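You operate a simulated robot arm through the tools that you are given. There is no shell and no other tool. Be economical: measure what you need, move in short steps, check, and stop when the job is done.

You run a simulated robot arm. Do the job below in one go: nothing can be reset, and whatever is moved stays where it is left.

Task
Dust off press 2's nest plate, then coat its middle with release agent.
Fine: rag and pad go back, the guard ends shut, the press stays locked off. Where these are worked on the way, their far stop is far enough and under half their travel is too little: guard. A coat counts when it lies all over at full strength: go over it till it gets no stronger. What is to be rubbed or washed off counts as gone when no trace of it is left.

It is judged by the outcome, as a careful person would: the job done as asked, and still so three seconds after it is handed in. It fails if anything else is knocked over, pushed out of place, dropped, spilled or broken.

Robot
A 7-joint arm with a two-finger parallel gripper on a trunk, on a base that drives. Base frame: it is fixed to the floor where the robot stands at the start and does not move with it; the origin is under the middle of the robot, x ahead of it, y to its left, z up. Units: m, rad, N and s.
With the tool pointing down near the work surface it reaches from about 0.4 to 0.76 m from the robot's upright axis, wherever it stands. Its first joint turns from -2.496 to 2.496 rad. Places, roughly: guard [0.8, 0.2, 1.2]; press two nest plate [1.1, 0.5, 0.9]; release can [1.25, 0, 1]; yellow pad [1.25, 0, 1]. Payload 3 kg.
The TCP is the grasp point between the finger pads, 0.03 m short of the fingertips. In the tool frame z runs along the fingers and y along their closing line. Largest opening 0.11 m; finger width 0.02, thickness 0.01; the body of the gripper, 0.048 by 0.112 m, starts 0.055 m behind the TCP.
Orientation is told as [roll, pitch, yaw] about the base's x, y, z axes, in that order, counted from this pose: with the fingers straight down and closing along the base's y, the tool's x points along the base's -x, its y along +y and its z along -z.

Tools
- The arm moves only by the tool drive_tool. Its argument "steps" is a list that holds one entry, the list of rows, each a list of 7 numbers: the shift along the tool's x, y, z in m, then the turn, a rotation vector about the tool's x, y, z in rad, then the gripper command, from -1 (shut) to 1 (fully open), values between in proportion. In form: [[[tx, ty, tz, ax, ay, az, jaw], ...]]. A call has 1 to 12 rows; each row is the pose to reach, as a shift and turn from the pose commanded when the call began, along the tool's axes at that moment. A row lasts 0.2 s, in which the tool goes at most 0.05 m and 0.15 rad; a call with a longer step from one row to the next is refused whole, and so is a gripper value outside its range. A pose out of reach is approached as far as the arm can. The call stops where the force on the tool passes 40 N (or 10 N more than at its start, if that is more) or the arm is blocked; 0.2 s more then pass. The fingers move at their own pace (about 0.108 m/s each) and stop on an object; they squeeze with about 41 N. The grip force told is the motor's: it shows also when the fingers shut on nothing. Time passes only in rows, and 0.2 s behind the last, so rows that repeat a pose let the fingers close. It gives the time, the measured TCP pose, the force on the tool (base axes), the opening and the grip force at its end, in the units of the frame above (readings bear some noise), with the torque about the TCP (base axes, N m) and any sound that the robot's microphone picked up, and new pictures: "views" is both (left out), scene, wrist or none.
- Cameras (640 x 400 px; columns grow to the right, rows downward): "scene" is now at [0.1626, 0.0348, 1.649]; the picture's right is [0.38, -0.92, -0.00], its down [-0.46, -0.19, -0.86] and it looks along [0.80, 0.33, -0.50] (base axes); focal length 270 px, centre (320, 200). "wrist" rides on the gripper at [0.072, 0.017, -0.103] in the tool frame; the picture's right is [-0.23, 0.97, 0.00], its down [-0.76, -0.18, -0.62] and it looks along [-0.61, -0.14, 0.78] (tool axes); focal length 222 px, centre (320, 200). There is no depth. A picture from a camera that has moved, and an enlarged one, comes with that camera's place and axes in the base frame and with its lens. The place of the scene camera against the robot may be out by one fixed shift of up to 0.012 m in any direction.
- slide_trunk(by): slides the trunk up (or, below 0, down) by that many m; the arm and the scene camera ride with it, the base frame stays. It gives what a move gives, with no picture.
- base_move(legs): drives the robot by 1 to 6 legs, each [ahead, left, turn to the left] in m, m and rad, along the robot's own axes; the way and the turn of a leg run together, so that a leg with both is an arc; at most 1.5 m and 3.142 rad a leg. The arm and the cameras ride along, it lands a little off, and it stops where it bumps. It gives what a move gives, and a new picture of the scene camera.
- aim_head(pan, tilt): turns the head with the scene camera to pan (to the left, within 1.501 rad either way) and tilt (down, from -0.506 to 1.204), counted from straight ahead of the robot. It gives what a move gives, and a new picture of the scene camera.
- close_up(camera, box): a new picture of the part [left, top, right, bottom] of that camera's present view, enlarged. No time passes.
- close_job(): hands the job in; it is judged then, once.

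Go step by step. Nothing tells you exact positions but the pictures and the camera data: compare them with the known pose of the tool, close in by small moves and look again before you grip or let go. The budget is 120 turns and 260 pictures, counting those below and the enlarged ones. Unless the task says otherwise, let go and move clear before handing in, and close with one line.

The tools are called after "Emit:" by a JSON object that holds its "api" and its "payload". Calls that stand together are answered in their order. drive_tool: Moves the arm, as the interface text tells. Its arguments: {"type":"object","properties":{"steps":{"type":"array","items":{"type":"array","items":{"type":"array","items":{"type":"number"}}}},"views":{"type":"string","enum":["both","scene","wrist","none"]}},"required":["steps"]} The other tools are called the same way: slide_trunk (by) slides the trunk up or down; base_move (legs) drives the base; aim_head (pan, tilt) turns the head that bears the scene camera; close_up (camera, box) takes an enlarged picture of a part of a camera's view; close_job () hands the job in.

At the start:

```text
time_s: 0.0
tool_pos: [0.6002, 0.2056, 1.2008]
orientation: [0.0, 0.0, 0.0]
force: [0.2, 0.0, -0.8]
wrist_torque: [-0.01, -0.02, -0.01]
finger_gap: 0.1101
finger_force: 0.1
trunk travel left (down, up): [-0.734, 0.156]
robot x, y, heading: [0.0025, -0.0011, 0.004]
head pan, tilt: [0.394, 0.527]
```

scene: 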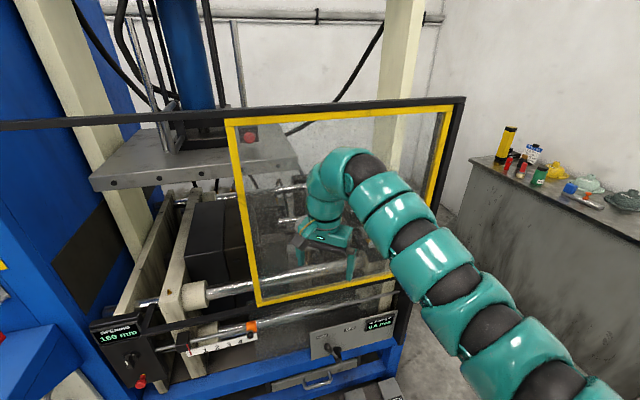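
wrist: 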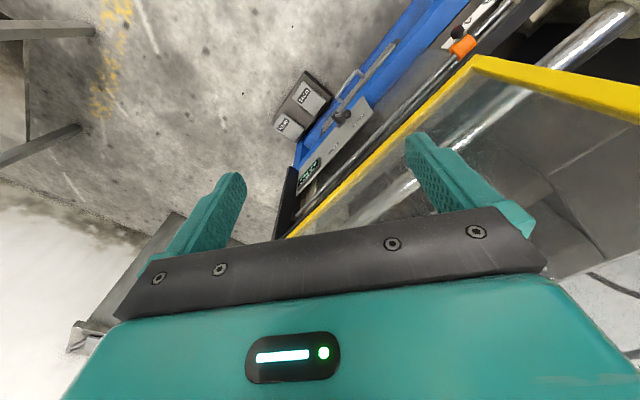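

I see a press with a yellow-framed sliding guard ahead, and a bench with cans, rags and pads to the right. I'll look closer at each before moving.

Emit:
{"api": "close_up", "payload": {"camera": "scene", "box": [460, 110, 640, 240]}}

Emit:
{"api": "close_up", "payload": {"camera": "scene", "box": [80, 270, 420, 400]}}

Emit:
{"api": "aim_head", "payload": {"pan": 0.9, "tilt": 0.5}}

Emit:
{"api": "aim_head", "payload": {"pan": -0.2, "tilt": 0.5}}

```text
3.08 times, centred on (550, 175) of scene
camera zoom: at [0.1626, 0.0348, 1.649], right [0.38, -0.92, 0.0], down [-0.46, -0.19, -0.86], along [0.8, 0.33, -0.5], focal length 829 px, centre (-388, 277)
```

zoom: 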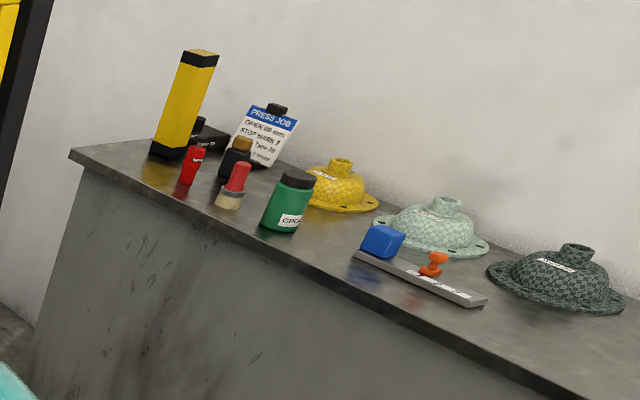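

```text
1.88 times, centred on (250, 335) of scene
camera zoom: at [0.1626, 0.0348, 1.649], right [0.38, -0.92, 0.0], down [-0.46, -0.19, -0.86], along [0.8, 0.33, -0.5], focal length 507 px, centre (452, -54)
```

zoom: 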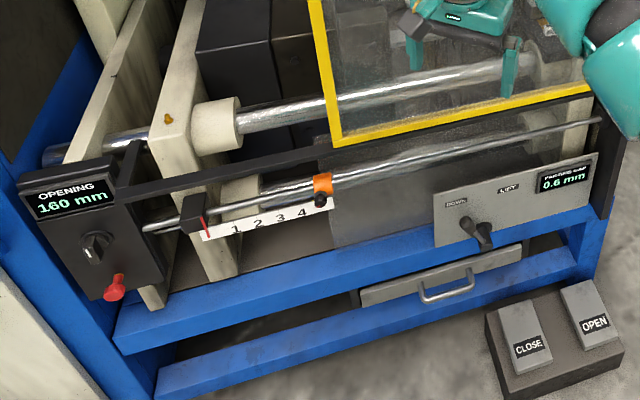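

```text
time_s: 0.9
tool_pos: [0.6001, 0.2043, 1.2]
orientation: [-0.001, -0.001, 0.0]
force: [0.6, -0.2, -0.4]
wrist_torque: [0.01, -0.01, -0.01]
finger_gap: 0.1099
finger_force: 0.0
trunk travel left (down, up): [-0.734, 0.156]
robot x, y, heading: [-0.0019, 0.001, 0.001]
head pan, tilt: [0.901, 0.499]
camera scene: at [0.1358, 0.0713, 1.6515], right [0.78, -0.62, 0.0], down [-0.3, -0.37, -0.88], along [0.55, 0.69, -0.48], focal length 270 px, centre (320, 200)
```

scene: 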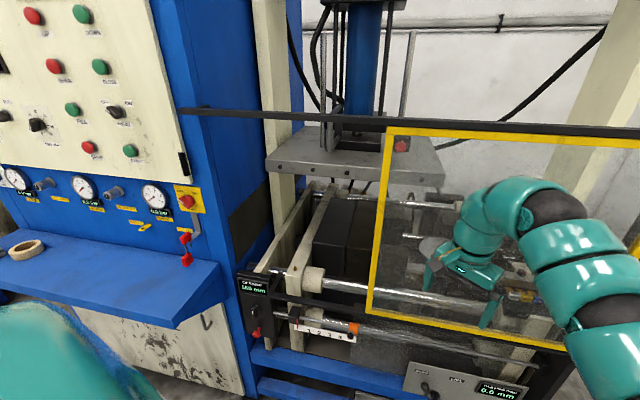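

```text
time_s: 2.3
tool_pos: [0.5987, 0.2043, 1.2003]
orientation: [0.0, 0.001, 0.0]
force: [0.1, -0.1, 0.6]
wrist_torque: [0.01, 0.03, -0.01]
finger_gap: 0.1101
finger_force: 0.0
trunk travel left (down, up): [-0.734, 0.156]
robot x, y, heading: [-0.0025, 0.001, 0.001]
head pan, tilt: [-0.201, 0.499]
camera scene: at [0.1684, -0.018, 1.6515], right [-0.2, -0.98, 0.0], down [-0.47, 0.1, -0.88], along [0.86, -0.17, -0.48], focal length 270 px, centre (320, 200)
```

scene: 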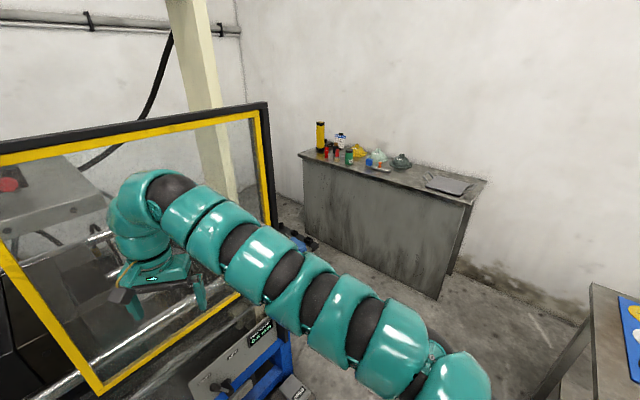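

The release can and pad should be near [1.25, 0, 1], hidden behind the arm. I'll pull the arm back and look around.

Emit:
{"api": "drive_tool", "payload": {"steps": [[[0.04, 0, 0, 0, 0, 0, 1], [0.08, 0, 0, 0, 0, 0, 1], [0.12, 0.03, 0.0, 0, 0, 0, 1], [0.14, 0.07, 0.0, 0, 0, 0, 1], [0.14, 0.12, 0.0, 0, 0, 0, 1], [0.14, 0.17, 0.0, 0, 0, 0, 1], [0.14, 0.22, 0.0, 0, 0, 0, 1]]], "views": "scene"}}

Emit:
{"api": "aim_head", "payload": {"pan": -1.2, "tilt": 0.6}}

Emit:
{"api": "aim_head", "payload": {"pan": 0.1, "tilt": 0.6}}

```text
time_s: 3.9
tool_pos: [0.4649, 0.4028, 1.1988]
orientation: [-0.002, 0.004, -0.001]
force: [-8.7, 4.8, -0.4]
wrist_torque: [-0.41, -0.62, 0.02]
finger_gap: 0.1101
finger_force: 0.1
out of reach, approached as far as the arm can: row 1, 2, 3, 4, 7
trunk travel left (down, up): [-0.734, 0.156]
robot x, y, heading: [-0.0026, 0.0013, 0.0]
head pan, tilt: [-0.201, 0.499]
camera scene: at [0.1709, -0.0191, 1.6512], right [-0.2, -0.98, 0.0], down [-0.47, 0.1, -0.88], along [0.86, -0.18, -0.48], focal length 270 px, centre (320, 200)
```

scene: 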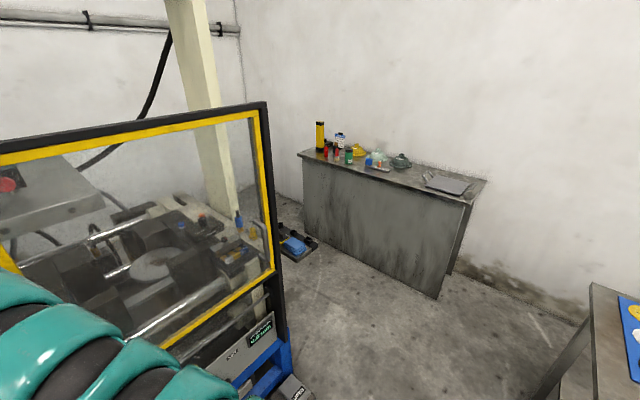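

```text
time_s: 5.1
tool_pos: [0.4704, 0.3985, 1.2001]
orientation: [-0.002, -0.002, -0.012]
force: [0.6, -0.1, -0.4]
wrist_torque: [0.0, -0.02, 0.01]
finger_gap: 0.11
finger_force: 0.1
trunk travel left (down, up): [-0.734, 0.156]
robot x, y, heading: [0.0066, 0.0028, -0.002]
head pan, tilt: [-1.201, 0.6]
camera scene: at [0.1114, -0.0822, 1.6424], right [-0.93, -0.36, 0.0], down [-0.2, 0.53, -0.83], along [0.3, -0.77, -0.56], focal length 270 px, centre (320, 200)
```

scene: 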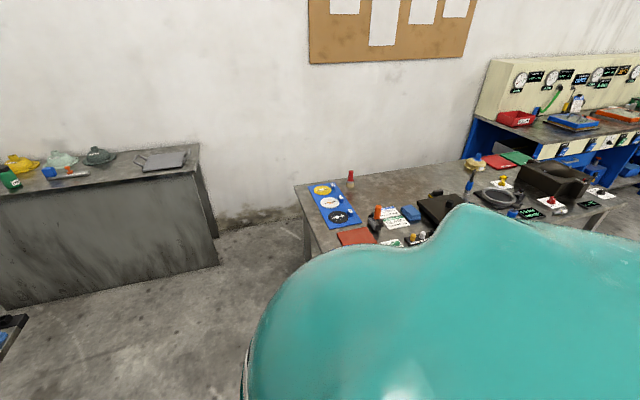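

```text
time_s: 6.6
tool_pos: [0.4698, 0.3991, 1.2001]
orientation: [-0.002, -0.001, -0.013]
force: [-0.7, -0.2, 0.5]
wrist_torque: [-0.03, 0.0, -0.01]
finger_gap: 0.1101
finger_force: 0.2
trunk travel left (down, up): [-0.734, 0.156]
robot x, y, heading: [0.0041, -0.0009, -0.002]
head pan, tilt: [0.099, 0.6]
camera scene: at [0.1671, 0.0089, 1.6424], right [0.1, -1.0, 0.0], down [-0.56, -0.06, -0.83], along [0.82, 0.08, -0.56], focal length 270 px, centre (320, 200)
```

scene: 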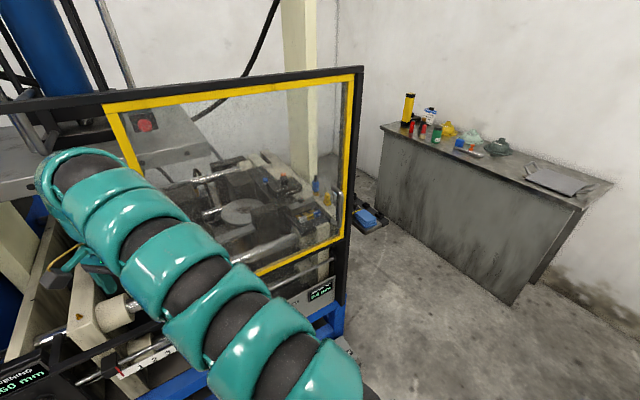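

Behind the guard I see a round plate, with small items on a tray at the right. I'll zoom in.

Emit:
{"api": "close_up", "payload": {"camera": "scene", "box": [180, 120, 400, 260]}}

Emit:
{"api": "aim_head", "payload": {"pan": 1.4, "tilt": 0.8}}

```text
2.86 times, centred on (290, 190) of scene
camera zoom: at [0.1671, 0.0089, 1.6424], right [0.1, -1.0, 0.0], down [-0.56, -0.06, -0.83], along [0.82, 0.08, -0.56], focal length 770 px, centre (406, 229)
```

zoom: 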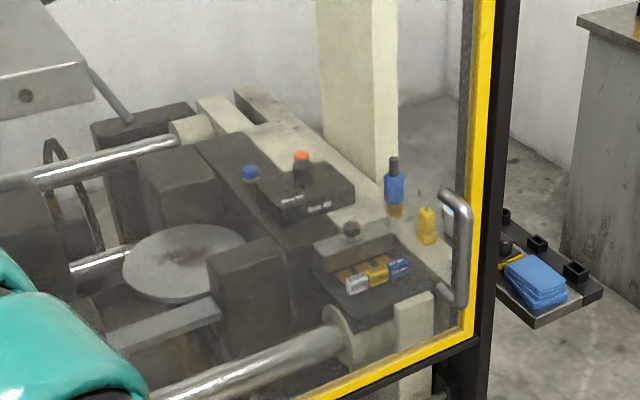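

```text
time_s: 8.1
tool_pos: [0.471, 0.3995, 1.2014]
orientation: [-0.003, -0.002, -0.014]
force: [-0.4, -0.1, 0.3]
wrist_torque: [0.0, -0.03, -0.04]
finger_gap: 0.1102
finger_force: 0.0
trunk travel left (down, up): [-0.734, 0.156]
robot x, y, heading: [-0.0031, -0.0039, -0.002]
head pan, tilt: [1.4, 0.799]
camera scene: at [0.093, 0.0797, 1.6256], right [0.99, -0.17, 0.0], down [-0.12, -0.71, -0.7], along [0.12, 0.69, -0.72], focal length 270 px, centre (320, 200)
```

scene: 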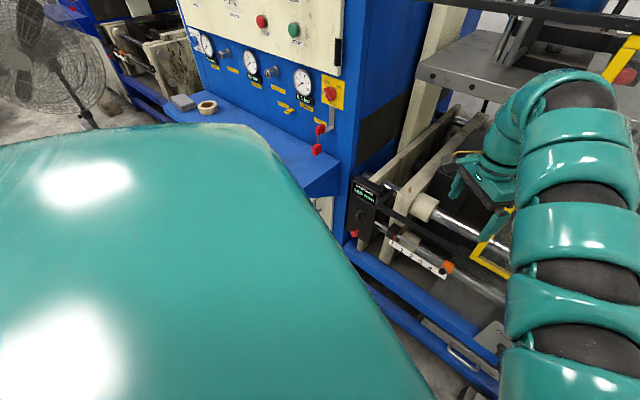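

There is a D-handle on the guard's right end and a blue cloth stack on a black tray right of the press. I'll drive a little to the right and forward for a better look.

Emit:
{"api": "base_move", "payload": {"legs": [[0.0, -0.4, 0]]}}

Emit:
{"api": "aim_head", "payload": {"pan": 0.3, "tilt": 0.6}}

Emit:
{"api": "close_up", "payload": {"camera": "scene", "box": [160, 120, 400, 270]}}

```text
time_s: 10.6
tool_pos: [0.4592, 0.0096, 1.2016]
orientation: [0.0, 0.002, 0.005]
force: [-0.2, 0.3, 0.6]
wrist_torque: [-0.02, 0.01, 0.02]
finger_gap: 0.11
finger_force: 0.1
trunk travel left (down, up): [-0.734, 0.156]
robot x, y, heading: [0.0029, -0.3939, 0.006]
head pan, tilt: [1.4, 0.799]
camera scene: at [0.0934, -0.3172, 1.6256], right [0.99, -0.17, 0.0], down [-0.12, -0.71, -0.7], along [0.12, 0.69, -0.72], focal length 270 px, centre (320, 200)
```

scene: 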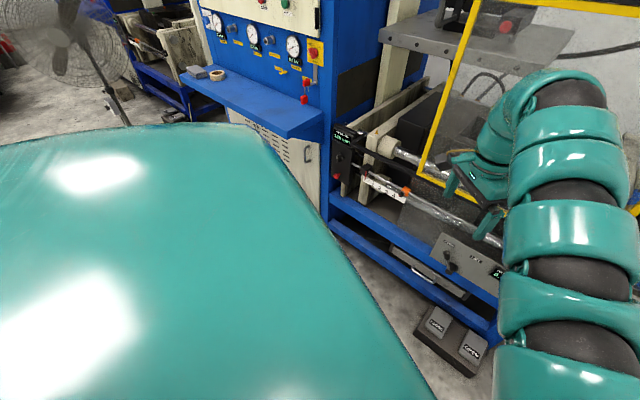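

```text
time_s: 11.9
tool_pos: [0.4586, 0.0119, 1.2002]
orientation: [0.0, 0.001, 0.006]
force: [-0.4, -0.1, -0.3]
wrist_torque: [0.02, 0.0, -0.02]
finger_gap: 0.1099
finger_force: 0.1
trunk travel left (down, up): [-0.734, 0.156]
robot x, y, heading: [-0.0003, -0.395, 0.004]
head pan, tilt: [0.3, 0.6]
camera scene: at [0.1643, -0.3692, 1.6424], right [0.3, -0.95, 0.0], down [-0.54, -0.17, -0.82], along [0.79, 0.25, -0.57], focal length 270 px, centre (320, 200)
```

scene: 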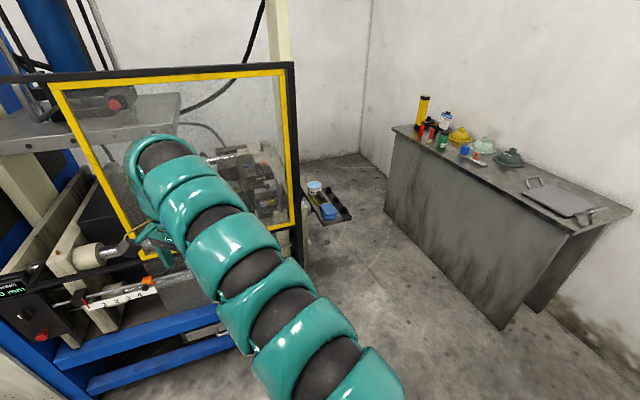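

```text
2.67 times, centred on (280, 195) of scene
camera zoom: at [0.1643, -0.3692, 1.6424], right [0.3, -0.95, 0.0], down [-0.54, -0.17, -0.82], along [0.79, 0.25, -0.57], focal length 719 px, centre (427, 213)
```

zoom: 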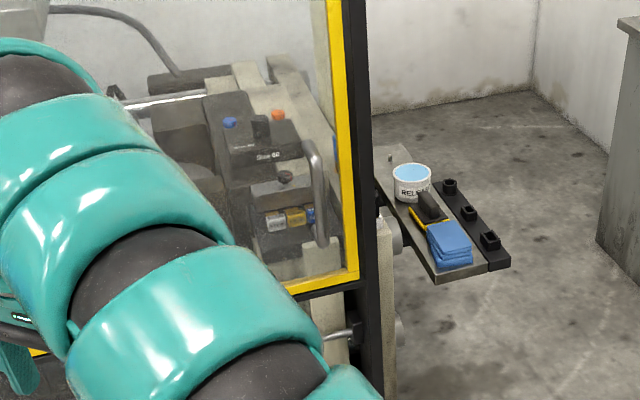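

The press is turned about 40° to the base frame. The release can, yellow pad and blue rag sit on a side shelf to its right, and the guard handle is near (0.90, 0.02, 1.11). I'll tuck the arm and turn to face the press.

Emit:
{"api": "drive_tool", "payload": {"steps": [[[0, -0.05, 0, 0, 0, 0, 0], [0, -0.1, 0, 0, 0, 0, 0], [0, -0.15, 0, 0, 0, 0, 0], [0, -0.2, 0, 0, 0, 0, 0], [0, -0.25, 0, 0, 0, 0, 0], [0, -0.3, 0, 0, 0, 0, 0], [0, -0.35, 0, 0, 0, 0, 0], [0, -0.4, 0, 0, 0, 0, 0], [0, -0.45, 0, 0, 0, 0, 0], [0, -0.45, 0, 0, 0, 0, 0]]], "views": "none"}}

Emit:
{"api": "base_move", "payload": {"legs": [[0, 0, 0.69], [0.2, -0.195, 0]]}}

Emit:
{"api": "aim_head", "payload": {"pan": -0.1, "tilt": 0.6}}

```text
time_s: 14.1
tool_pos: [0.6422, -0.3463, 1.1852]
orientation: [-0.002, -0.003, 0.009]
force: [-0.8, 2.1, 0.6]
wrist_torque: [-0.09, -0.05, 0.03]
finger_gap: 0.0551
finger_force: 0.0
out of reach, approached as far as the arm can: row 2, 3, 4, 5, 6, 7, 8, 9, 10
trunk travel left (down, up): [-0.734, 0.156]
robot x, y, heading: [-0.0012, -0.3966, 0.005]
head pan, tilt: [0.3, 0.6]
```

```text
time_s: 18.0
tool_pos: [0.7369, 0.0478, 1.1846]
orientation: [0.0, 0.0, 0.725]
force: [-1.4, 0.4, -0.6]
wrist_torque: [0.01, 0.03, -0.01]
finger_gap: 0.055
finger_force: 0.1
trunk travel left (down, up): [-0.734, 0.156]
robot x, y, heading: [0.2827, -0.4114, 0.722]
head pan, tilt: [0.3, 0.6]
camera scene: at [0.3883, -0.2816, 1.6423], right [0.85, -0.52, 0.0], down [-0.29, -0.48, -0.82], along [0.43, 0.7, -0.57], focal length 270 px, centre (320, 200)
```

scene: 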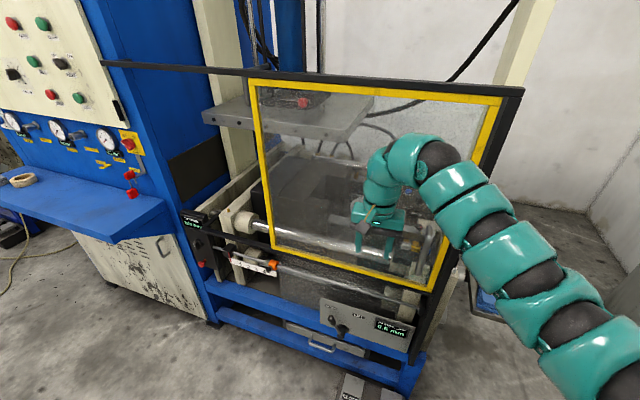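

```text
time_s: 18.8
tool_pos: [0.7357, 0.0483, 1.1842]
orientation: [0.002, 0.0, 0.721]
force: [-0.7, -0.1, 0.0]
wrist_torque: [0.01, 0.0, 0.0]
finger_gap: 0.0553
finger_force: 0.0
trunk travel left (down, up): [-0.734, 0.156]
robot x, y, heading: [0.2814, -0.4109, 0.724]
head pan, tilt: [-0.099, 0.6]
camera scene: at [0.413, -0.3053, 1.6424], right [0.59, -0.81, 0.0], down [-0.46, -0.33, -0.82], along [0.67, 0.48, -0.57], focal length 270 px, centre (320, 200)
```

scene: 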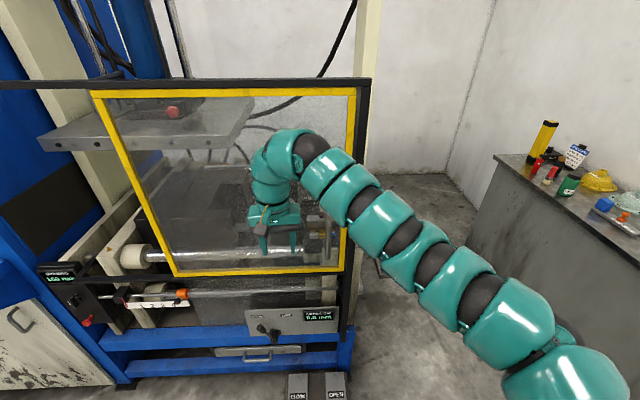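

I'm now facing the press. I'll zoom on the handle at the guard's right end.

Emit:
{"api": "close_up", "payload": {"camera": "scene", "box": [230, 180, 390, 280]}}

Emit:
{"api": "close_up", "payload": {"camera": "wrist", "box": [0, 0, 640, 400]}}

```text
4.00 times, centred on (310, 230) of scene
camera zoom: at [0.413, -0.3053, 1.6424], right [0.59, -0.81, 0.0], down [-0.46, -0.33, -0.82], along [0.67, 0.48, -0.57], focal length 1078 px, centre (360, 80)
```

zoom: 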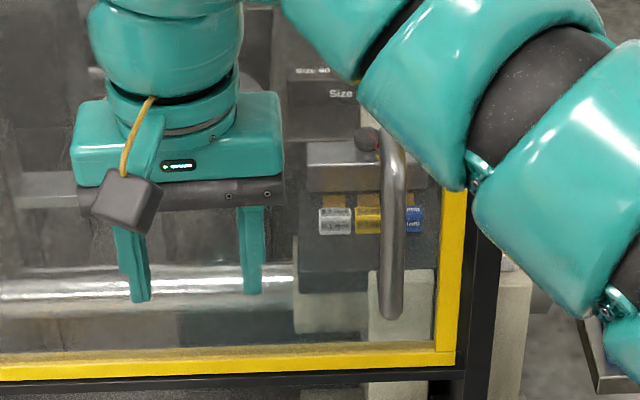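

```text
1.00 times, centred on (320, 200) of wrist (not enlarged: the box is as wide or as high as the picture)
camera zoom: at [0.6704, 0.013, 1.2888], right [-0.47, 0.88, 0.0], down [0.69, 0.37, 0.62], along [0.55, 0.3, -0.78], focal length 222 px, centre (320, 200)
```

zoom: 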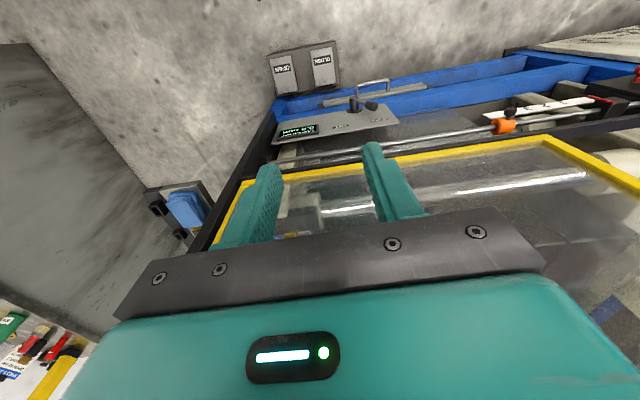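

The handle bar is at about (0.902, 0.016), spanning z 1.03–1.19. I'll drive left so the whole slide of the guard is within reach.

Emit:
{"api": "base_move", "payload": {"legs": [[0.03, 0.25, -0.04]]}}

Emit:
{"api": "aim_head", "payload": {"pan": -0.2, "tilt": 0.7}}

```text
time_s: 20.6
tool_pos: [0.6181, 0.2377, 1.1857]
orientation: [0.001, -0.001, 0.679]
force: [0.5, 0.5, -0.3]
wrist_torque: [-0.05, 0.0, 0.0]
finger_gap: 0.0549
finger_force: 0.1
trunk travel left (down, up): [-0.734, 0.156]
robot x, y, heading: [0.1437, -0.1993, 0.677]
head pan, tilt: [-0.099, 0.6]
camera scene: at [0.2794, -0.1011, 1.6424], right [0.55, -0.84, 0.0], down [-0.47, -0.31, -0.82], along [0.69, 0.45, -0.57], focal length 270 px, centre (320, 200)
```

scene: 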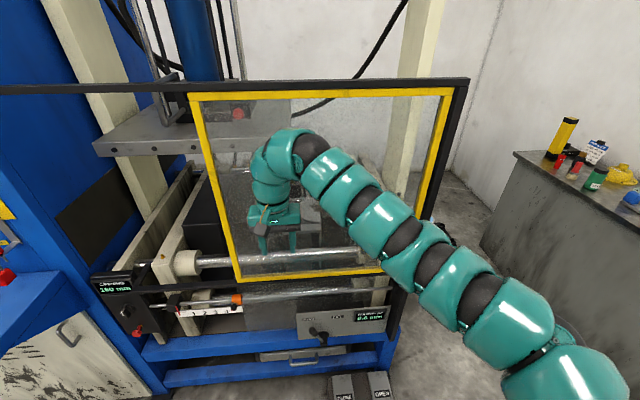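

```text
time_s: 21.3
tool_pos: [0.619, 0.2361, 1.1855]
orientation: [0.002, -0.001, 0.677]
force: [-0.4, 0.1, 0.3]
wrist_torque: [-0.02, 0.01, 0.01]
finger_gap: 0.0554
finger_force: 0.0
trunk travel left (down, up): [-0.734, 0.156]
robot x, y, heading: [0.1458, -0.1993, 0.681]
head pan, tilt: [-0.201, 0.7]
camera scene: at [0.2817, -0.1117, 1.6338], right [0.46, -0.89, 0.0], down [-0.57, -0.3, -0.77], along [0.68, 0.35, -0.64], focal length 270 px, centre (320, 200)
```

scene: 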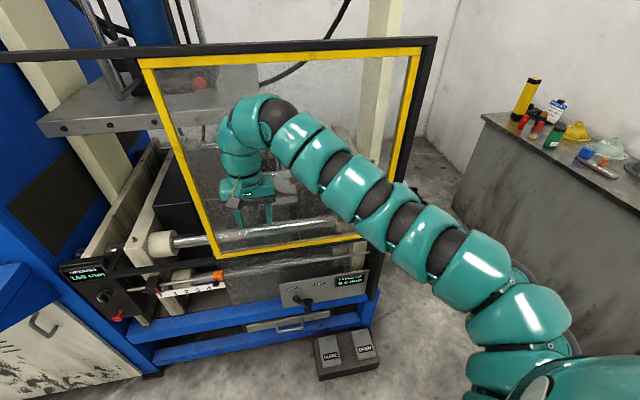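

The tool is at (0.62, 0.24) and the handle at (0.90, 0.02). I'll raise the tool and go above the handle.

Emit:
{"api": "drive_tool", "payload": {"steps": [[[0, 0, -0.04, 0, 0, 0, 0.4], [0, -0.03, -0.07, 0, 0, 0, 0.4], [0, -0.07, -0.085, 0, 0, 0, 0.4], [0, -0.115, -0.085, 0, 0, 0, 0.4], [0, -0.16, -0.085, 0, 0, 0, 0.4], [0, -0.205, -0.085, 0, 0, 0, 0.4], [0, -0.25, -0.085, 0, 0, 0, 0.4], [0, -0.295, -0.085, 0, 0, 0, 0.4], [-0.02, -0.33, -0.085, 0, 0, 0, 0.4], [-0.05, -0.349, -0.085, 0, 0, 0, 0.4], [-0.05, -0.349, -0.085, 0, 0, 0, 0.4]]]}}

```text
time_s: 23.7
tool_pos: [0.904, 0.0034, 1.2058]
orientation: [0.003, -0.003, 0.676]
force: [0.0, 0.3, 0.0]
wrist_torque: [0.03, -0.02, 0.01]
finger_gap: 0.0769
finger_force: 0.1
out of reach, approached as far as the arm can: row 1, 2, 3, 4, 5, 6, 7, 8, 9, 10, 11
trunk travel left (down, up): [-0.734, 0.156]
robot x, y, heading: [0.1481, -0.2009, 0.676]
head pan, tilt: [-0.201, 0.7]
camera scene: at [0.2822, -0.1135, 1.6338], right [0.46, -0.89, 0.0], down [-0.57, -0.29, -0.76], along [0.68, 0.35, -0.64], focal length 270 px, centre (320, 200)
camera wrist: at [0.8362, -0.0292, 1.3102], right [-0.43, 0.9, 0.0], down [0.71, 0.34, 0.62], along [0.56, 0.27, -0.78], focal length 222 px, centre (320, 200)
```

scene: 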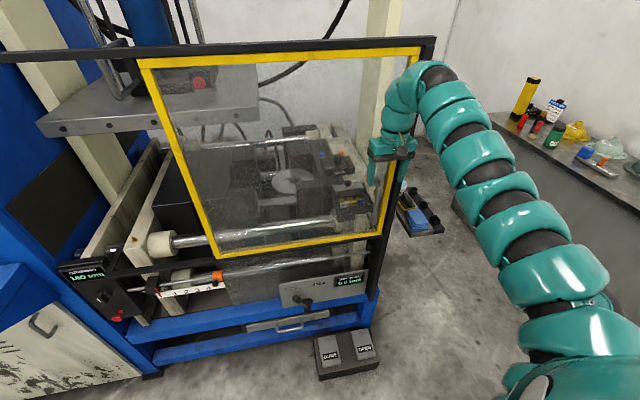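
wrist: 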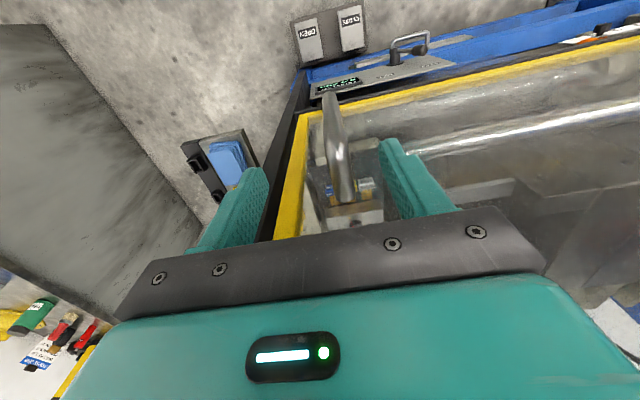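

The handle is between the fingers, about 1 cm left of centre. I'll lower over it.

Emit:
{"api": "drive_tool", "payload": {"steps": [[[0, 0.006, 0.01, 0, 0, 0, 0.4], [0, 0.012, 0.02, 0, 0, 0, 0.4], [0, 0.012, 0.02, 0, 0, 0, 0.4]]]}}

```text
time_s: 24.5
tool_pos: [0.8928, 0.0172, 1.1858]
orientation: [0.002, -0.001, 0.677]
force: [-2.5, -1.9, 1.7]
wrist_torque: [0.19, -0.22, -0.07]
finger_gap: 0.077
finger_force: 0.2
trunk travel left (down, up): [-0.734, 0.156]
robot x, y, heading: [0.1437, -0.2014, 0.678]
head pan, tilt: [-0.201, 0.7]
camera scene: at [0.2809, -0.1122, 1.6339], right [0.46, -0.89, 0.0], down [-0.57, -0.3, -0.77], along [0.68, 0.35, -0.64], focal length 270 px, centre (320, 200)
camera wrist: at [0.8264, -0.0163, 1.2897], right [-0.43, 0.9, 0.0], down [0.7, 0.34, 0.62], along [0.56, 0.27, -0.78], focal length 222 px, centre (320, 200)
```

scene: 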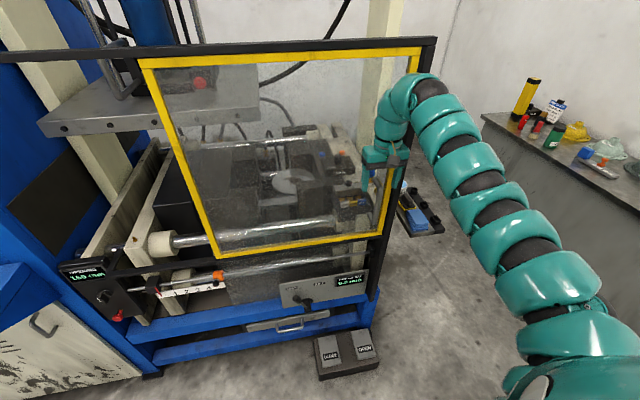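
wrist: 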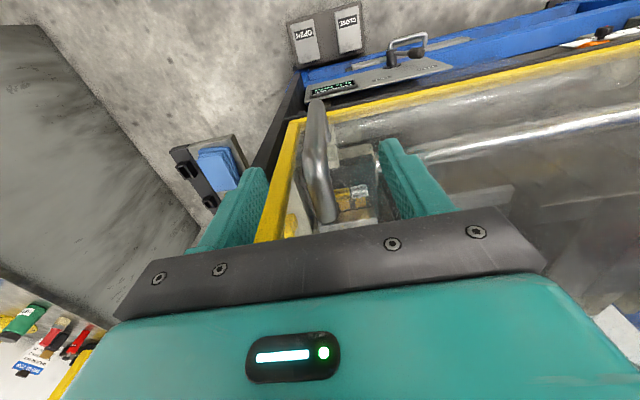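

The handle is centred now. I'll go a little lower and grip.

Emit:
{"api": "drive_tool", "payload": {"steps": [[[0.004, -0.002, 0.012, 0, 0, 0, 0.4], [0.006, -0.002, 0.025, 0, 0, 0, 0.4], [0.006, -0.002, 0.025, 0, 0, 0, -1], [0.006, -0.002, 0.025, 0, 0, 0, -1], [0.006, -0.002, 0.025, 0, 0, 0, -1]]]}}

```text
time_s: 25.7
tool_pos: [0.891, 0.009, 1.159]
orientation: [0.003, 0.0, 0.677]
force: [1.1, 0.0, -2.2]
wrist_torque: [-0.15, -0.51, -0.07]
finger_gap: 0.0178
finger_force: 44.7
trunk travel left (down, up): [-0.734, 0.156]
robot x, y, heading: [0.1442, -0.2051, 0.679]
head pan, tilt: [-0.201, 0.7]
camera scene: at [0.282, -0.1116, 1.6337], right [0.46, -0.89, 0.0], down [-0.57, -0.3, -0.76], along [0.68, 0.35, -0.64], focal length 270 px, centre (320, 200)
camera wrist: at [0.823, -0.0228, 1.2632], right [-0.43, 0.9, 0.0], down [0.71, 0.34, 0.62], along [0.56, 0.27, -0.78], focal length 222 px, centre (320, 200)
```

scene: 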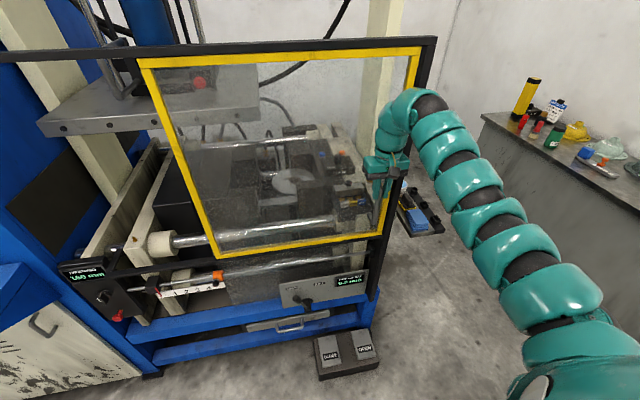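
wrist: 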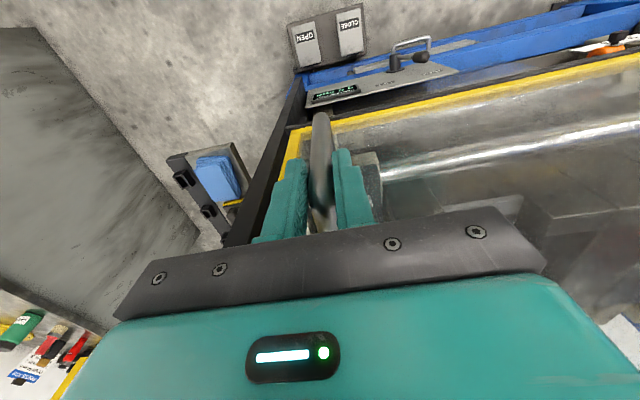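

The handle is gripped. I'll slide the guard to the left.

Emit:
{"api": "drive_tool", "payload": {"steps": [[[0, 0.02, 0, 0, 0, 0, -1], [0, 0.05, 0, 0, 0, 0, -1], [0, 0.08, 0, 0, 0, 0, -1], [0, 0.11, 0, 0, 0, 0, -1], [0, 0.14, 0, 0, 0, 0, -1], [0, 0.17, 0, 0, 0, 0, -1], [0, 0.2, 0, 0, 0, 0, -1]]]}}

```text
time_s: 27.3
tool_pos: [0.7649, 0.1669, 1.1592]
orientation: [0.002, 0.002, 0.681]
force: [-4.0, 0.0, -15.0]
wrist_torque: [-0.34, -0.49, 0.14]
finger_gap: 0.0178
finger_force: 44.8
trunk travel left (down, up): [-0.734, 0.156]
robot x, y, heading: [0.1422, -0.2018, 0.679]
head pan, tilt: [-0.201, 0.7]
camera scene: at [0.2819, -0.1097, 1.6334], right [0.46, -0.89, 0.0], down [-0.57, -0.3, -0.76], along [0.68, 0.35, -0.64], focal length 270 px, centre (320, 200)
camera wrist: at [0.6985, 0.1348, 1.2634], right [-0.44, 0.9, 0.0], down [0.71, 0.34, 0.62], along [0.56, 0.27, -0.78], focal length 222 px, centre (320, 200)
```

scene: 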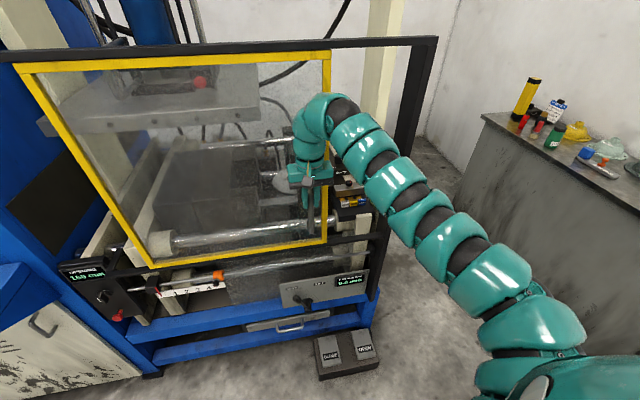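
wrist: 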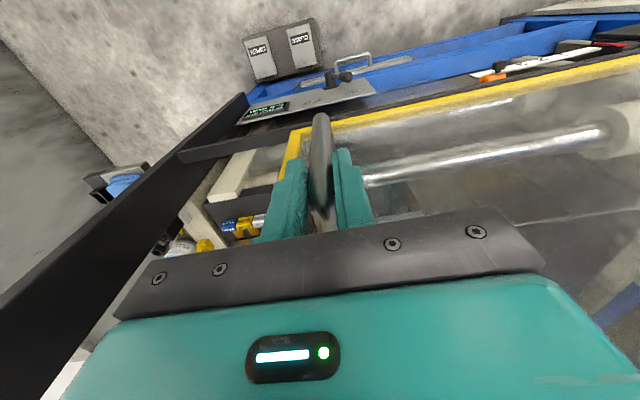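

The guard slides well to the left. I'll continue to its stop.

Emit:
{"api": "drive_tool", "payload": {"steps": [[[0, 0.03, 0, 0, 0, 0, -1], [0, 0.06, 0, 0, 0, 0, -1], [0, 0.09, 0, 0, 0, 0, -1], [0, 0.12, 0, 0, 0, 0, -1], [0, 0.15, 0, 0, 0, 0, -1], [0, 0.18, 0, 0, 0, 0, -1], [0, 0.21, 0, 0, 0, 0, -1], [0, 0.24, 0, 0, 0, 0, -1], [0, 0.27, 0, 0, 0, 0, -1]]]}}

```text
time_s: 29.3
tool_pos: [0.603, 0.3716, 1.159]
orientation: [0.004, -0.004, 0.675]
force: [5.9, 7.5, 2.4]
wrist_torque: [-1.03, -0.24, -0.17]
finger_gap: 0.0179
finger_force: 45.0
out of reach, approached as far as the arm can: row 9
trunk travel left (down, up): [-0.734, 0.156]
robot x, y, heading: [0.1454, -0.2005, 0.678]
head pan, tilt: [-0.201, 0.7]
camera scene: at [0.2829, -0.1105, 1.6341], right [0.46, -0.89, 0.0], down [-0.57, -0.3, -0.76], along [0.68, 0.35, -0.64], focal length 270 px, centre (320, 200)
camera wrist: at [0.5359, 0.3389, 1.2635], right [-0.43, 0.9, 0.01], down [0.7, 0.33, 0.63], along [0.56, 0.27, -0.78], focal length 222 px, centre (320, 200)
```

scene: 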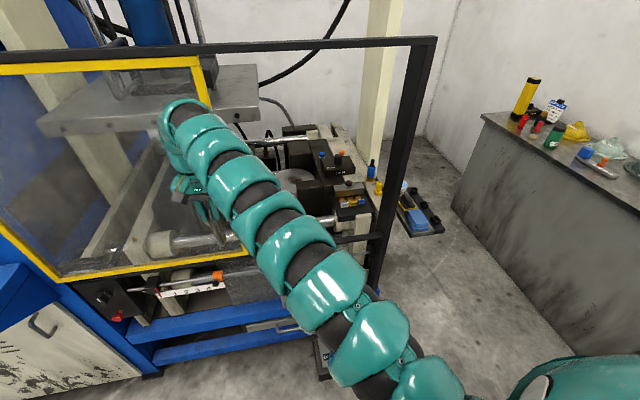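
wrist: 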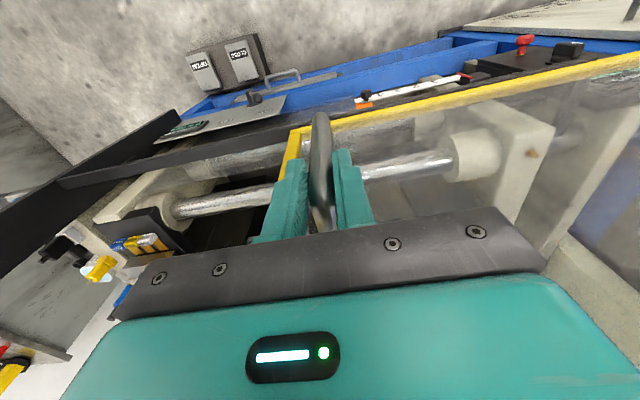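

The guard has moved about 0.47 m and clears the nest area. I'll release the handle and back straight off it.

Emit:
{"api": "drive_tool", "payload": {"steps": [[[0, 0, 0, 0, 0, 0, 0.4], [0, 0, 0, 0, 0, 0, 0.4], [0, 0, 0, 0, 0, 0, 0.4], [0.03, 0, 0, 0, 0, 0, 0.4], [0.06, 0, 0, 0, 0, 0, 0.4], [0.09, 0, 0, 0, 0, 0, 0.4], [0.11, 0, 0, 0, 0, 0, 0.4]]]}}

```text
time_s: 30.9
tool_pos: [0.515, 0.2991, 1.1601]
orientation: [0.002, 0.002, 0.678]
force: [0.6, 0.2, -0.2]
wrist_torque: [0.0, -0.02, -0.01]
finger_gap: 0.077
finger_force: 0.2
trunk travel left (down, up): [-0.734, 0.156]
robot x, y, heading: [0.1419, -0.1997, 0.673]
head pan, tilt: [-0.201, 0.7]
camera scene: at [0.2809, -0.1114, 1.6338], right [0.46, -0.89, 0.0], down [-0.57, -0.3, -0.77], along [0.68, 0.35, -0.64], focal length 270 px, centre (320, 200)
camera wrist: at [0.4471, 0.2671, 1.264], right [-0.43, 0.9, 0.0], down [0.71, 0.34, 0.62], along [0.56, 0.27, -0.78], focal length 222 px, centre (320, 200)
```

scene: 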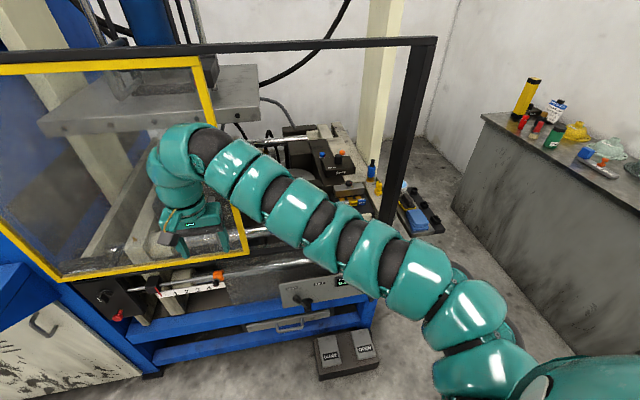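
wrist: 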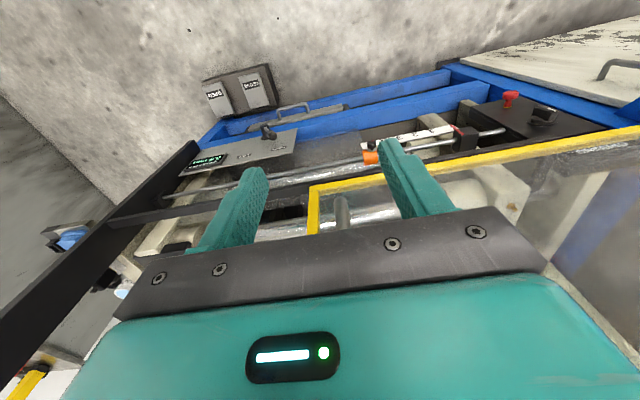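

The guard is open. I'll zoom in on the plate area and the shelf.

Emit:
{"api": "close_up", "payload": {"camera": "scene", "box": [230, 120, 450, 260]}}

```text
2.86 times, centred on (340, 190) of scene
camera zoom: at [0.2809, -0.1114, 1.6338], right [0.46, -0.89, 0.0], down [-0.57, -0.3, -0.77], along [0.68, 0.35, -0.64], focal length 770 px, centre (263, 229)
```

zoom: 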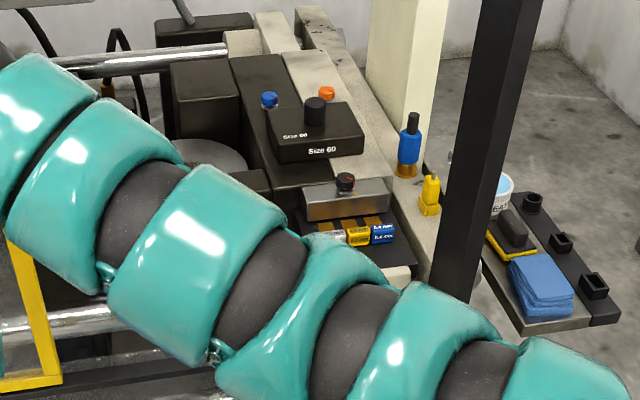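

I'll swing the arm to the right, then drive right and forward so the tool ends above the shelf.

Emit:
{"api": "drive_tool", "payload": {"steps": [[[0, -0.04, 0, 0, 0, 0, 0.4], [0, -0.085, 0, 0, 0, 0, 0.4], [0, -0.13, 0, 0, 0, 0, 0.4], [0, -0.175, 0, 0, 0, 0, 0.4], [0, -0.22, 0, 0, 0, 0, 0.4], [0, -0.265, 0, 0, 0, 0, 0.4], [0, -0.31, 0, 0, 0, 0, 0.4], [0, -0.35, 0, 0, 0, 0, 0.4], [0, -0.35, 0, 0, 0, 0, 0.4]]], "views": "none"}}

Emit:
{"api": "base_move", "payload": {"legs": [[0, -0.36, 0], [0.12, 0, 0]]}}

Emit:
{"api": "aim_head", "payload": {"pan": 0.0, "tilt": 0.8}}

```text
time_s: 32.9
tool_pos: [0.7978, 0.0819, 1.185]
orientation: [0.003, 0.001, 0.678]
force: [-0.4, 0.7, 0.2]
wrist_torque: [0.0, 0.0, -0.02]
finger_gap: 0.0769
finger_force: 0.0
out of reach, approached as far as the arm can: row 1, 2, 3, 4, 5, 6, 7, 8, 9
trunk travel left (down, up): [-0.734, 0.156]
robot x, y, heading: [0.1486, -0.2009, 0.679]
head pan, tilt: [-0.201, 0.7]
```

```text
time_s: 36.1
tool_pos: [1.1176, -0.1178, 1.1842]
orientation: [0.003, 0.0, 0.677]
force: [-0.4, 0.0, 0.3]
wrist_torque: [0.0, 0.03, -0.02]
finger_gap: 0.0769
finger_force: 0.1
trunk travel left (down, up): [-0.734, 0.156]
robot x, y, heading: [0.4655, -0.4018, 0.678]
head pan, tilt: [-0.201, 0.7]
camera scene: at [0.6018, -0.3111, 1.6336], right [0.46, -0.89, 0.0], down [-0.57, -0.3, -0.76], along [0.68, 0.35, -0.65], focal length 270 px, centre (320, 200)
```

scene: 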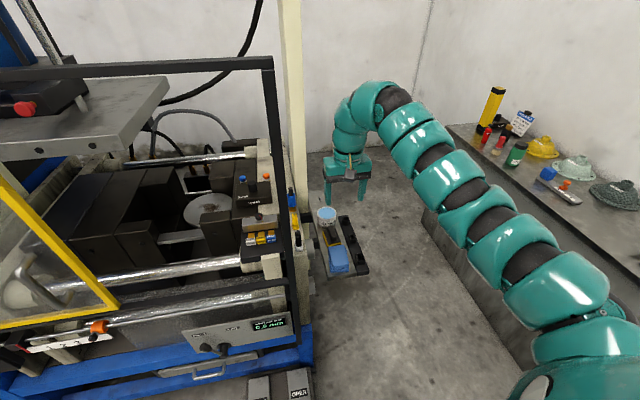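

```text
time_s: 36.8
tool_pos: [1.1172, -0.1197, 1.1851]
orientation: [0.005, -0.003, 0.676]
force: [0.2, 0.2, -0.4]
wrist_torque: [0.0, -0.01, -0.02]
finger_gap: 0.0771
finger_force: 0.0
trunk travel left (down, up): [-0.734, 0.156]
robot x, y, heading: [0.4657, -0.4014, 0.676]
head pan, tilt: [0.0, 0.799]
camera scene: at [0.5873, -0.3009, 1.6256], right [0.63, -0.78, 0.0], down [-0.56, -0.45, -0.7], along [0.54, 0.44, -0.72], focal length 270 px, centre (320, 200)
```

scene: 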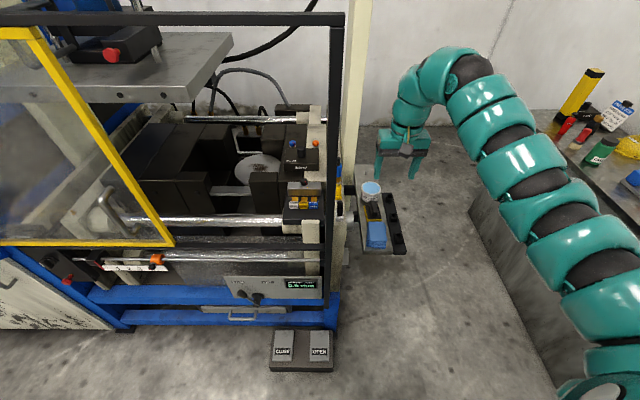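

Good overview. I'll zoom on the shelf and the plate.

Emit:
{"api": "close_up", "payload": {"camera": "scene", "box": [335, 165, 425, 265]}}

Emit:
{"api": "close_up", "payload": {"camera": "scene", "box": [130, 100, 350, 250]}}

Emit:
{"api": "close_up", "payload": {"camera": "wrist", "box": [0, 0, 640, 400]}}

```text
4.00 times, centred on (380, 215) of scene
camera zoom: at [0.5873, -0.3009, 1.6256], right [0.63, -0.78, 0.0], down [-0.56, -0.45, -0.7], along [0.54, 0.44, -0.72], focal length 1078 px, centre (80, 140)
```

zoom: 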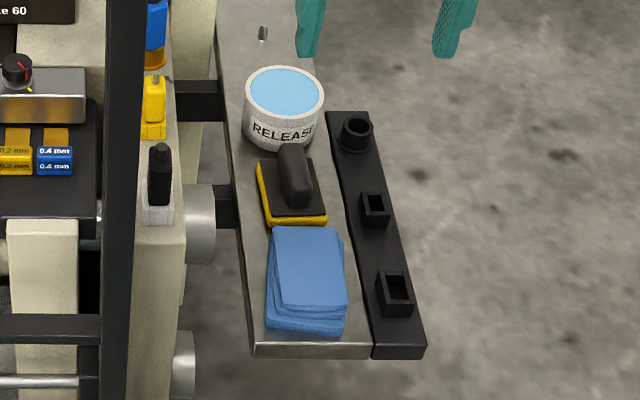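

```text
2.67 times, centred on (240, 175) of scene
camera zoom: at [0.5873, -0.3009, 1.6256], right [0.63, -0.78, 0.0], down [-0.56, -0.45, -0.7], along [0.54, 0.44, -0.72], focal length 719 px, centre (533, 267)
```

zoom: 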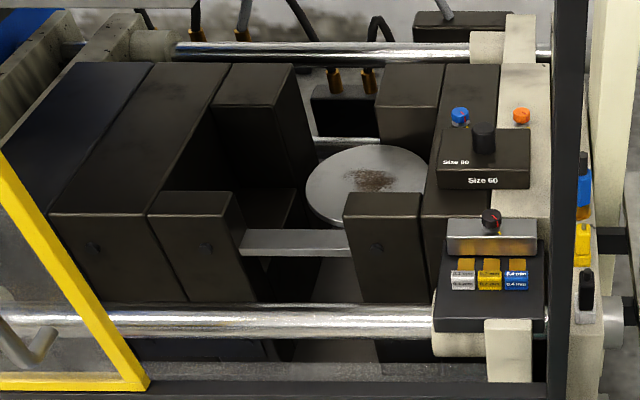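

```text
1.00 times, centred on (320, 200) of wrist (not enlarged: the box is as wide or as high as the picture)
camera zoom: at [1.05, -0.151, 1.289], right [-0.43, 0.9, 0.0], down [0.71, 0.34, 0.62], along [0.56, 0.27, -0.78], focal length 222 px, centre (320, 200)
```

zoom: 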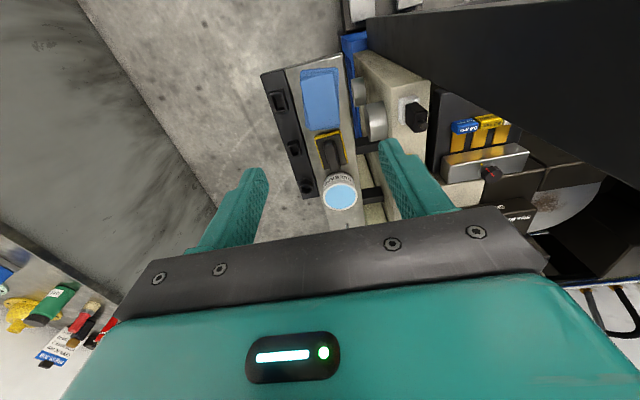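

The shelf holds the rag nearest, then the pad, then the can, with the rag almost directly under the tool. I'll descend partway and check with the wrist camera.

Emit:
{"api": "drive_tool", "payload": {"steps": [[[0, 0, 0.04, 0, 0, 0, 0.8], [0, 0, 0.08, 0, 0, 0, 0.8], [-0.005, 0, 0.12, 0, 0, 0, 0.8], [-0.01, 0, 0.15, 0, 0, 0, 0.8], [-0.01, 0, 0.15, 0, 0, 0, 0.8]]]}}

Emit:
{"api": "close_up", "payload": {"camera": "scene", "box": [335, 165, 425, 265]}}

```text
time_s: 38.0
tool_pos: [1.1344, -0.1016, 1.0272]
orientation: [0.004, 0.005, 0.68]
force: [0.1, -0.1, 0.2]
wrist_torque: [-0.04, 0.02, 0.0]
finger_gap: 0.099
finger_force: 0.1
out of reach, approached as far as the arm can: row 1, 2, 3, 4, 5
trunk travel left (down, up): [-0.734, 0.156]
robot x, y, heading: [0.4615, -0.4006, 0.682]
head pan, tilt: [0.0, 0.799]
camera scene: at [0.5896, -0.299, 1.625], right [0.63, -0.78, 0.0], down [-0.56, -0.45, -0.7], along [0.54, 0.44, -0.72], focal length 270 px, centre (320, 200)
camera wrist: at [1.0683, -0.1336, 1.1318], right [-0.43, 0.9, 0.0], down [0.71, 0.34, 0.62], along [0.56, 0.27, -0.78], focal length 222 px, centre (320, 200)
```

scene: 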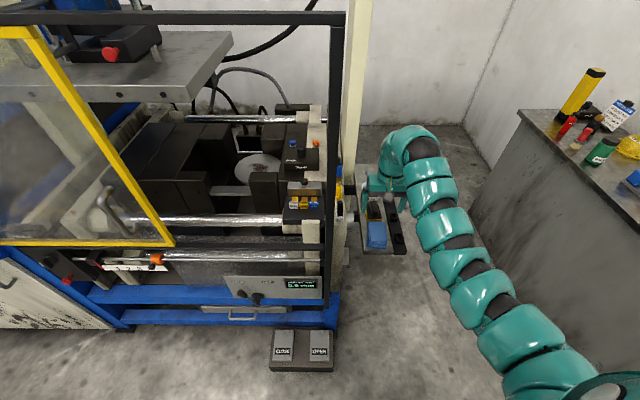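
wrist: 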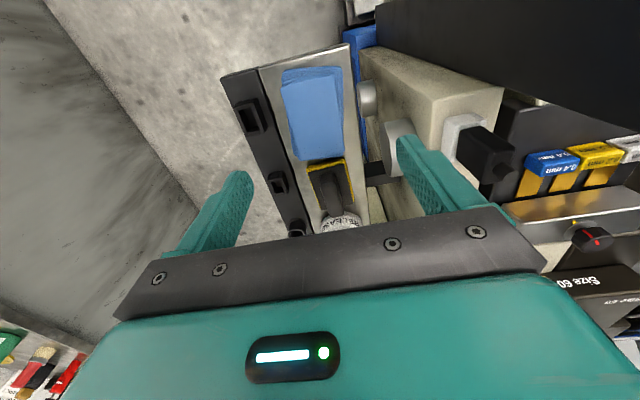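

```text
4.00 times, centred on (380, 215) of scene
camera zoom: at [0.5896, -0.299, 1.625], right [0.63, -0.78, 0.0], down [-0.56, -0.45, -0.7], along [0.54, 0.44, -0.72], focal length 1078 px, centre (80, 140)
```

zoom: 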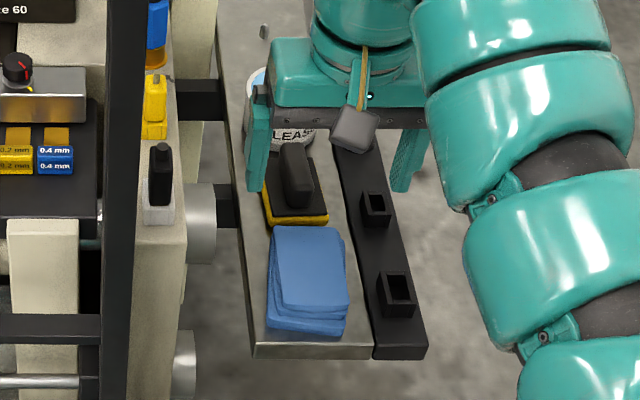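

The tool is right over the rag, whose axis is turned about 0.13 rad clockwise. I'll align, narrow the jaws and descend close to it.

Emit:
{"api": "drive_tool", "payload": {"steps": [[[0, -0.004, 0.03, 0, 0, 0.13, 0.45], [0, -0.004, 0.06, 0, 0, 0.13, 0.45], [0, -0.004, 0.085, 0, 0, 0.13, 0.45], [0, -0.004, 0.085, 0, 0, 0.13, 0.45]]]}}

Emit:
{"api": "close_up", "payload": {"camera": "scene", "box": [335, 165, 425, 265]}}

```text
time_s: 39.0
tool_pos: [1.1353, -0.1051, 0.947]
orientation: [0.002, 0.001, 0.547]
force: [-0.8, -0.8, 0.5]
wrist_torque: [-0.01, -0.03, 0.05]
finger_gap: 0.0797
finger_force: 0.1
trunk travel left (down, up): [-0.734, 0.156]
robot x, y, heading: [0.4644, -0.4028, 0.675]
head pan, tilt: [0.0, 0.799]
camera scene: at [0.5871, -0.3009, 1.6256], right [0.63, -0.78, 0.0], down [-0.56, -0.45, -0.7], along [0.54, 0.44, -0.72], focal length 270 px, centre (320, 200)
camera wrist: at [1.0649, -0.1278, 1.0511], right [-0.31, 0.95, 0.0], down [0.74, 0.24, 0.62], along [0.59, 0.2, -0.78], focal length 222 px, centre (320, 200)
```

scene: 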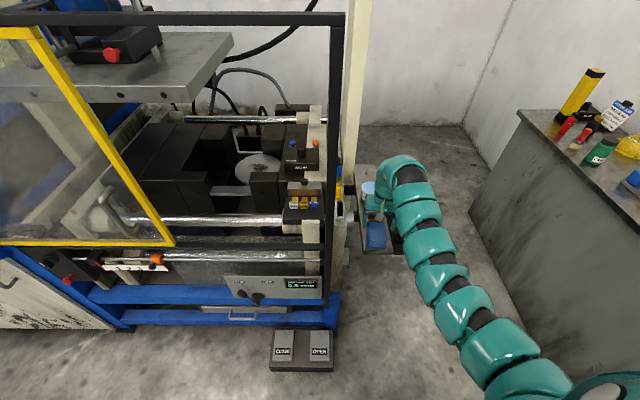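
wrist: 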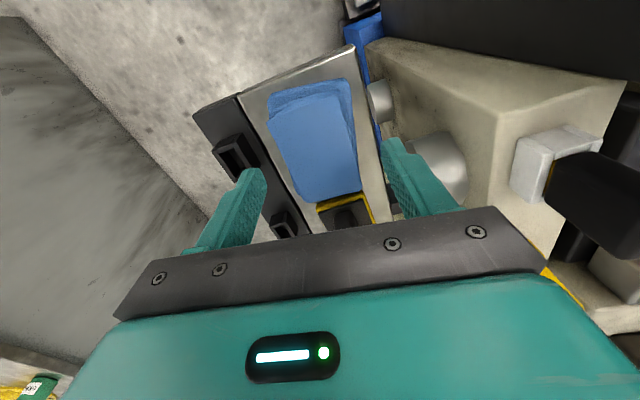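

```text
4.00 times, centred on (380, 215) of scene
camera zoom: at [0.5871, -0.3009, 1.6256], right [0.63, -0.78, 0.0], down [-0.56, -0.45, -0.7], along [0.54, 0.44, -0.72], focal length 1078 px, centre (80, 140)
```

zoom: 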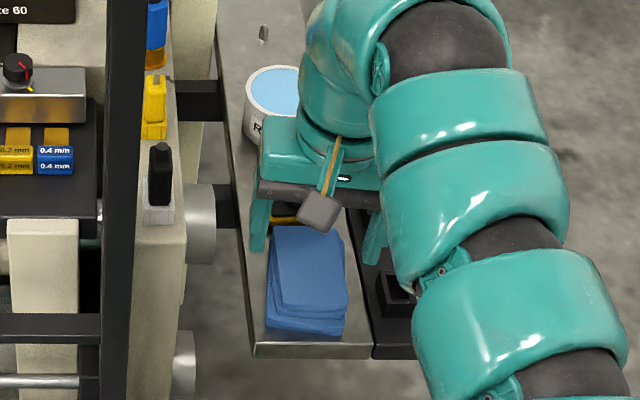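

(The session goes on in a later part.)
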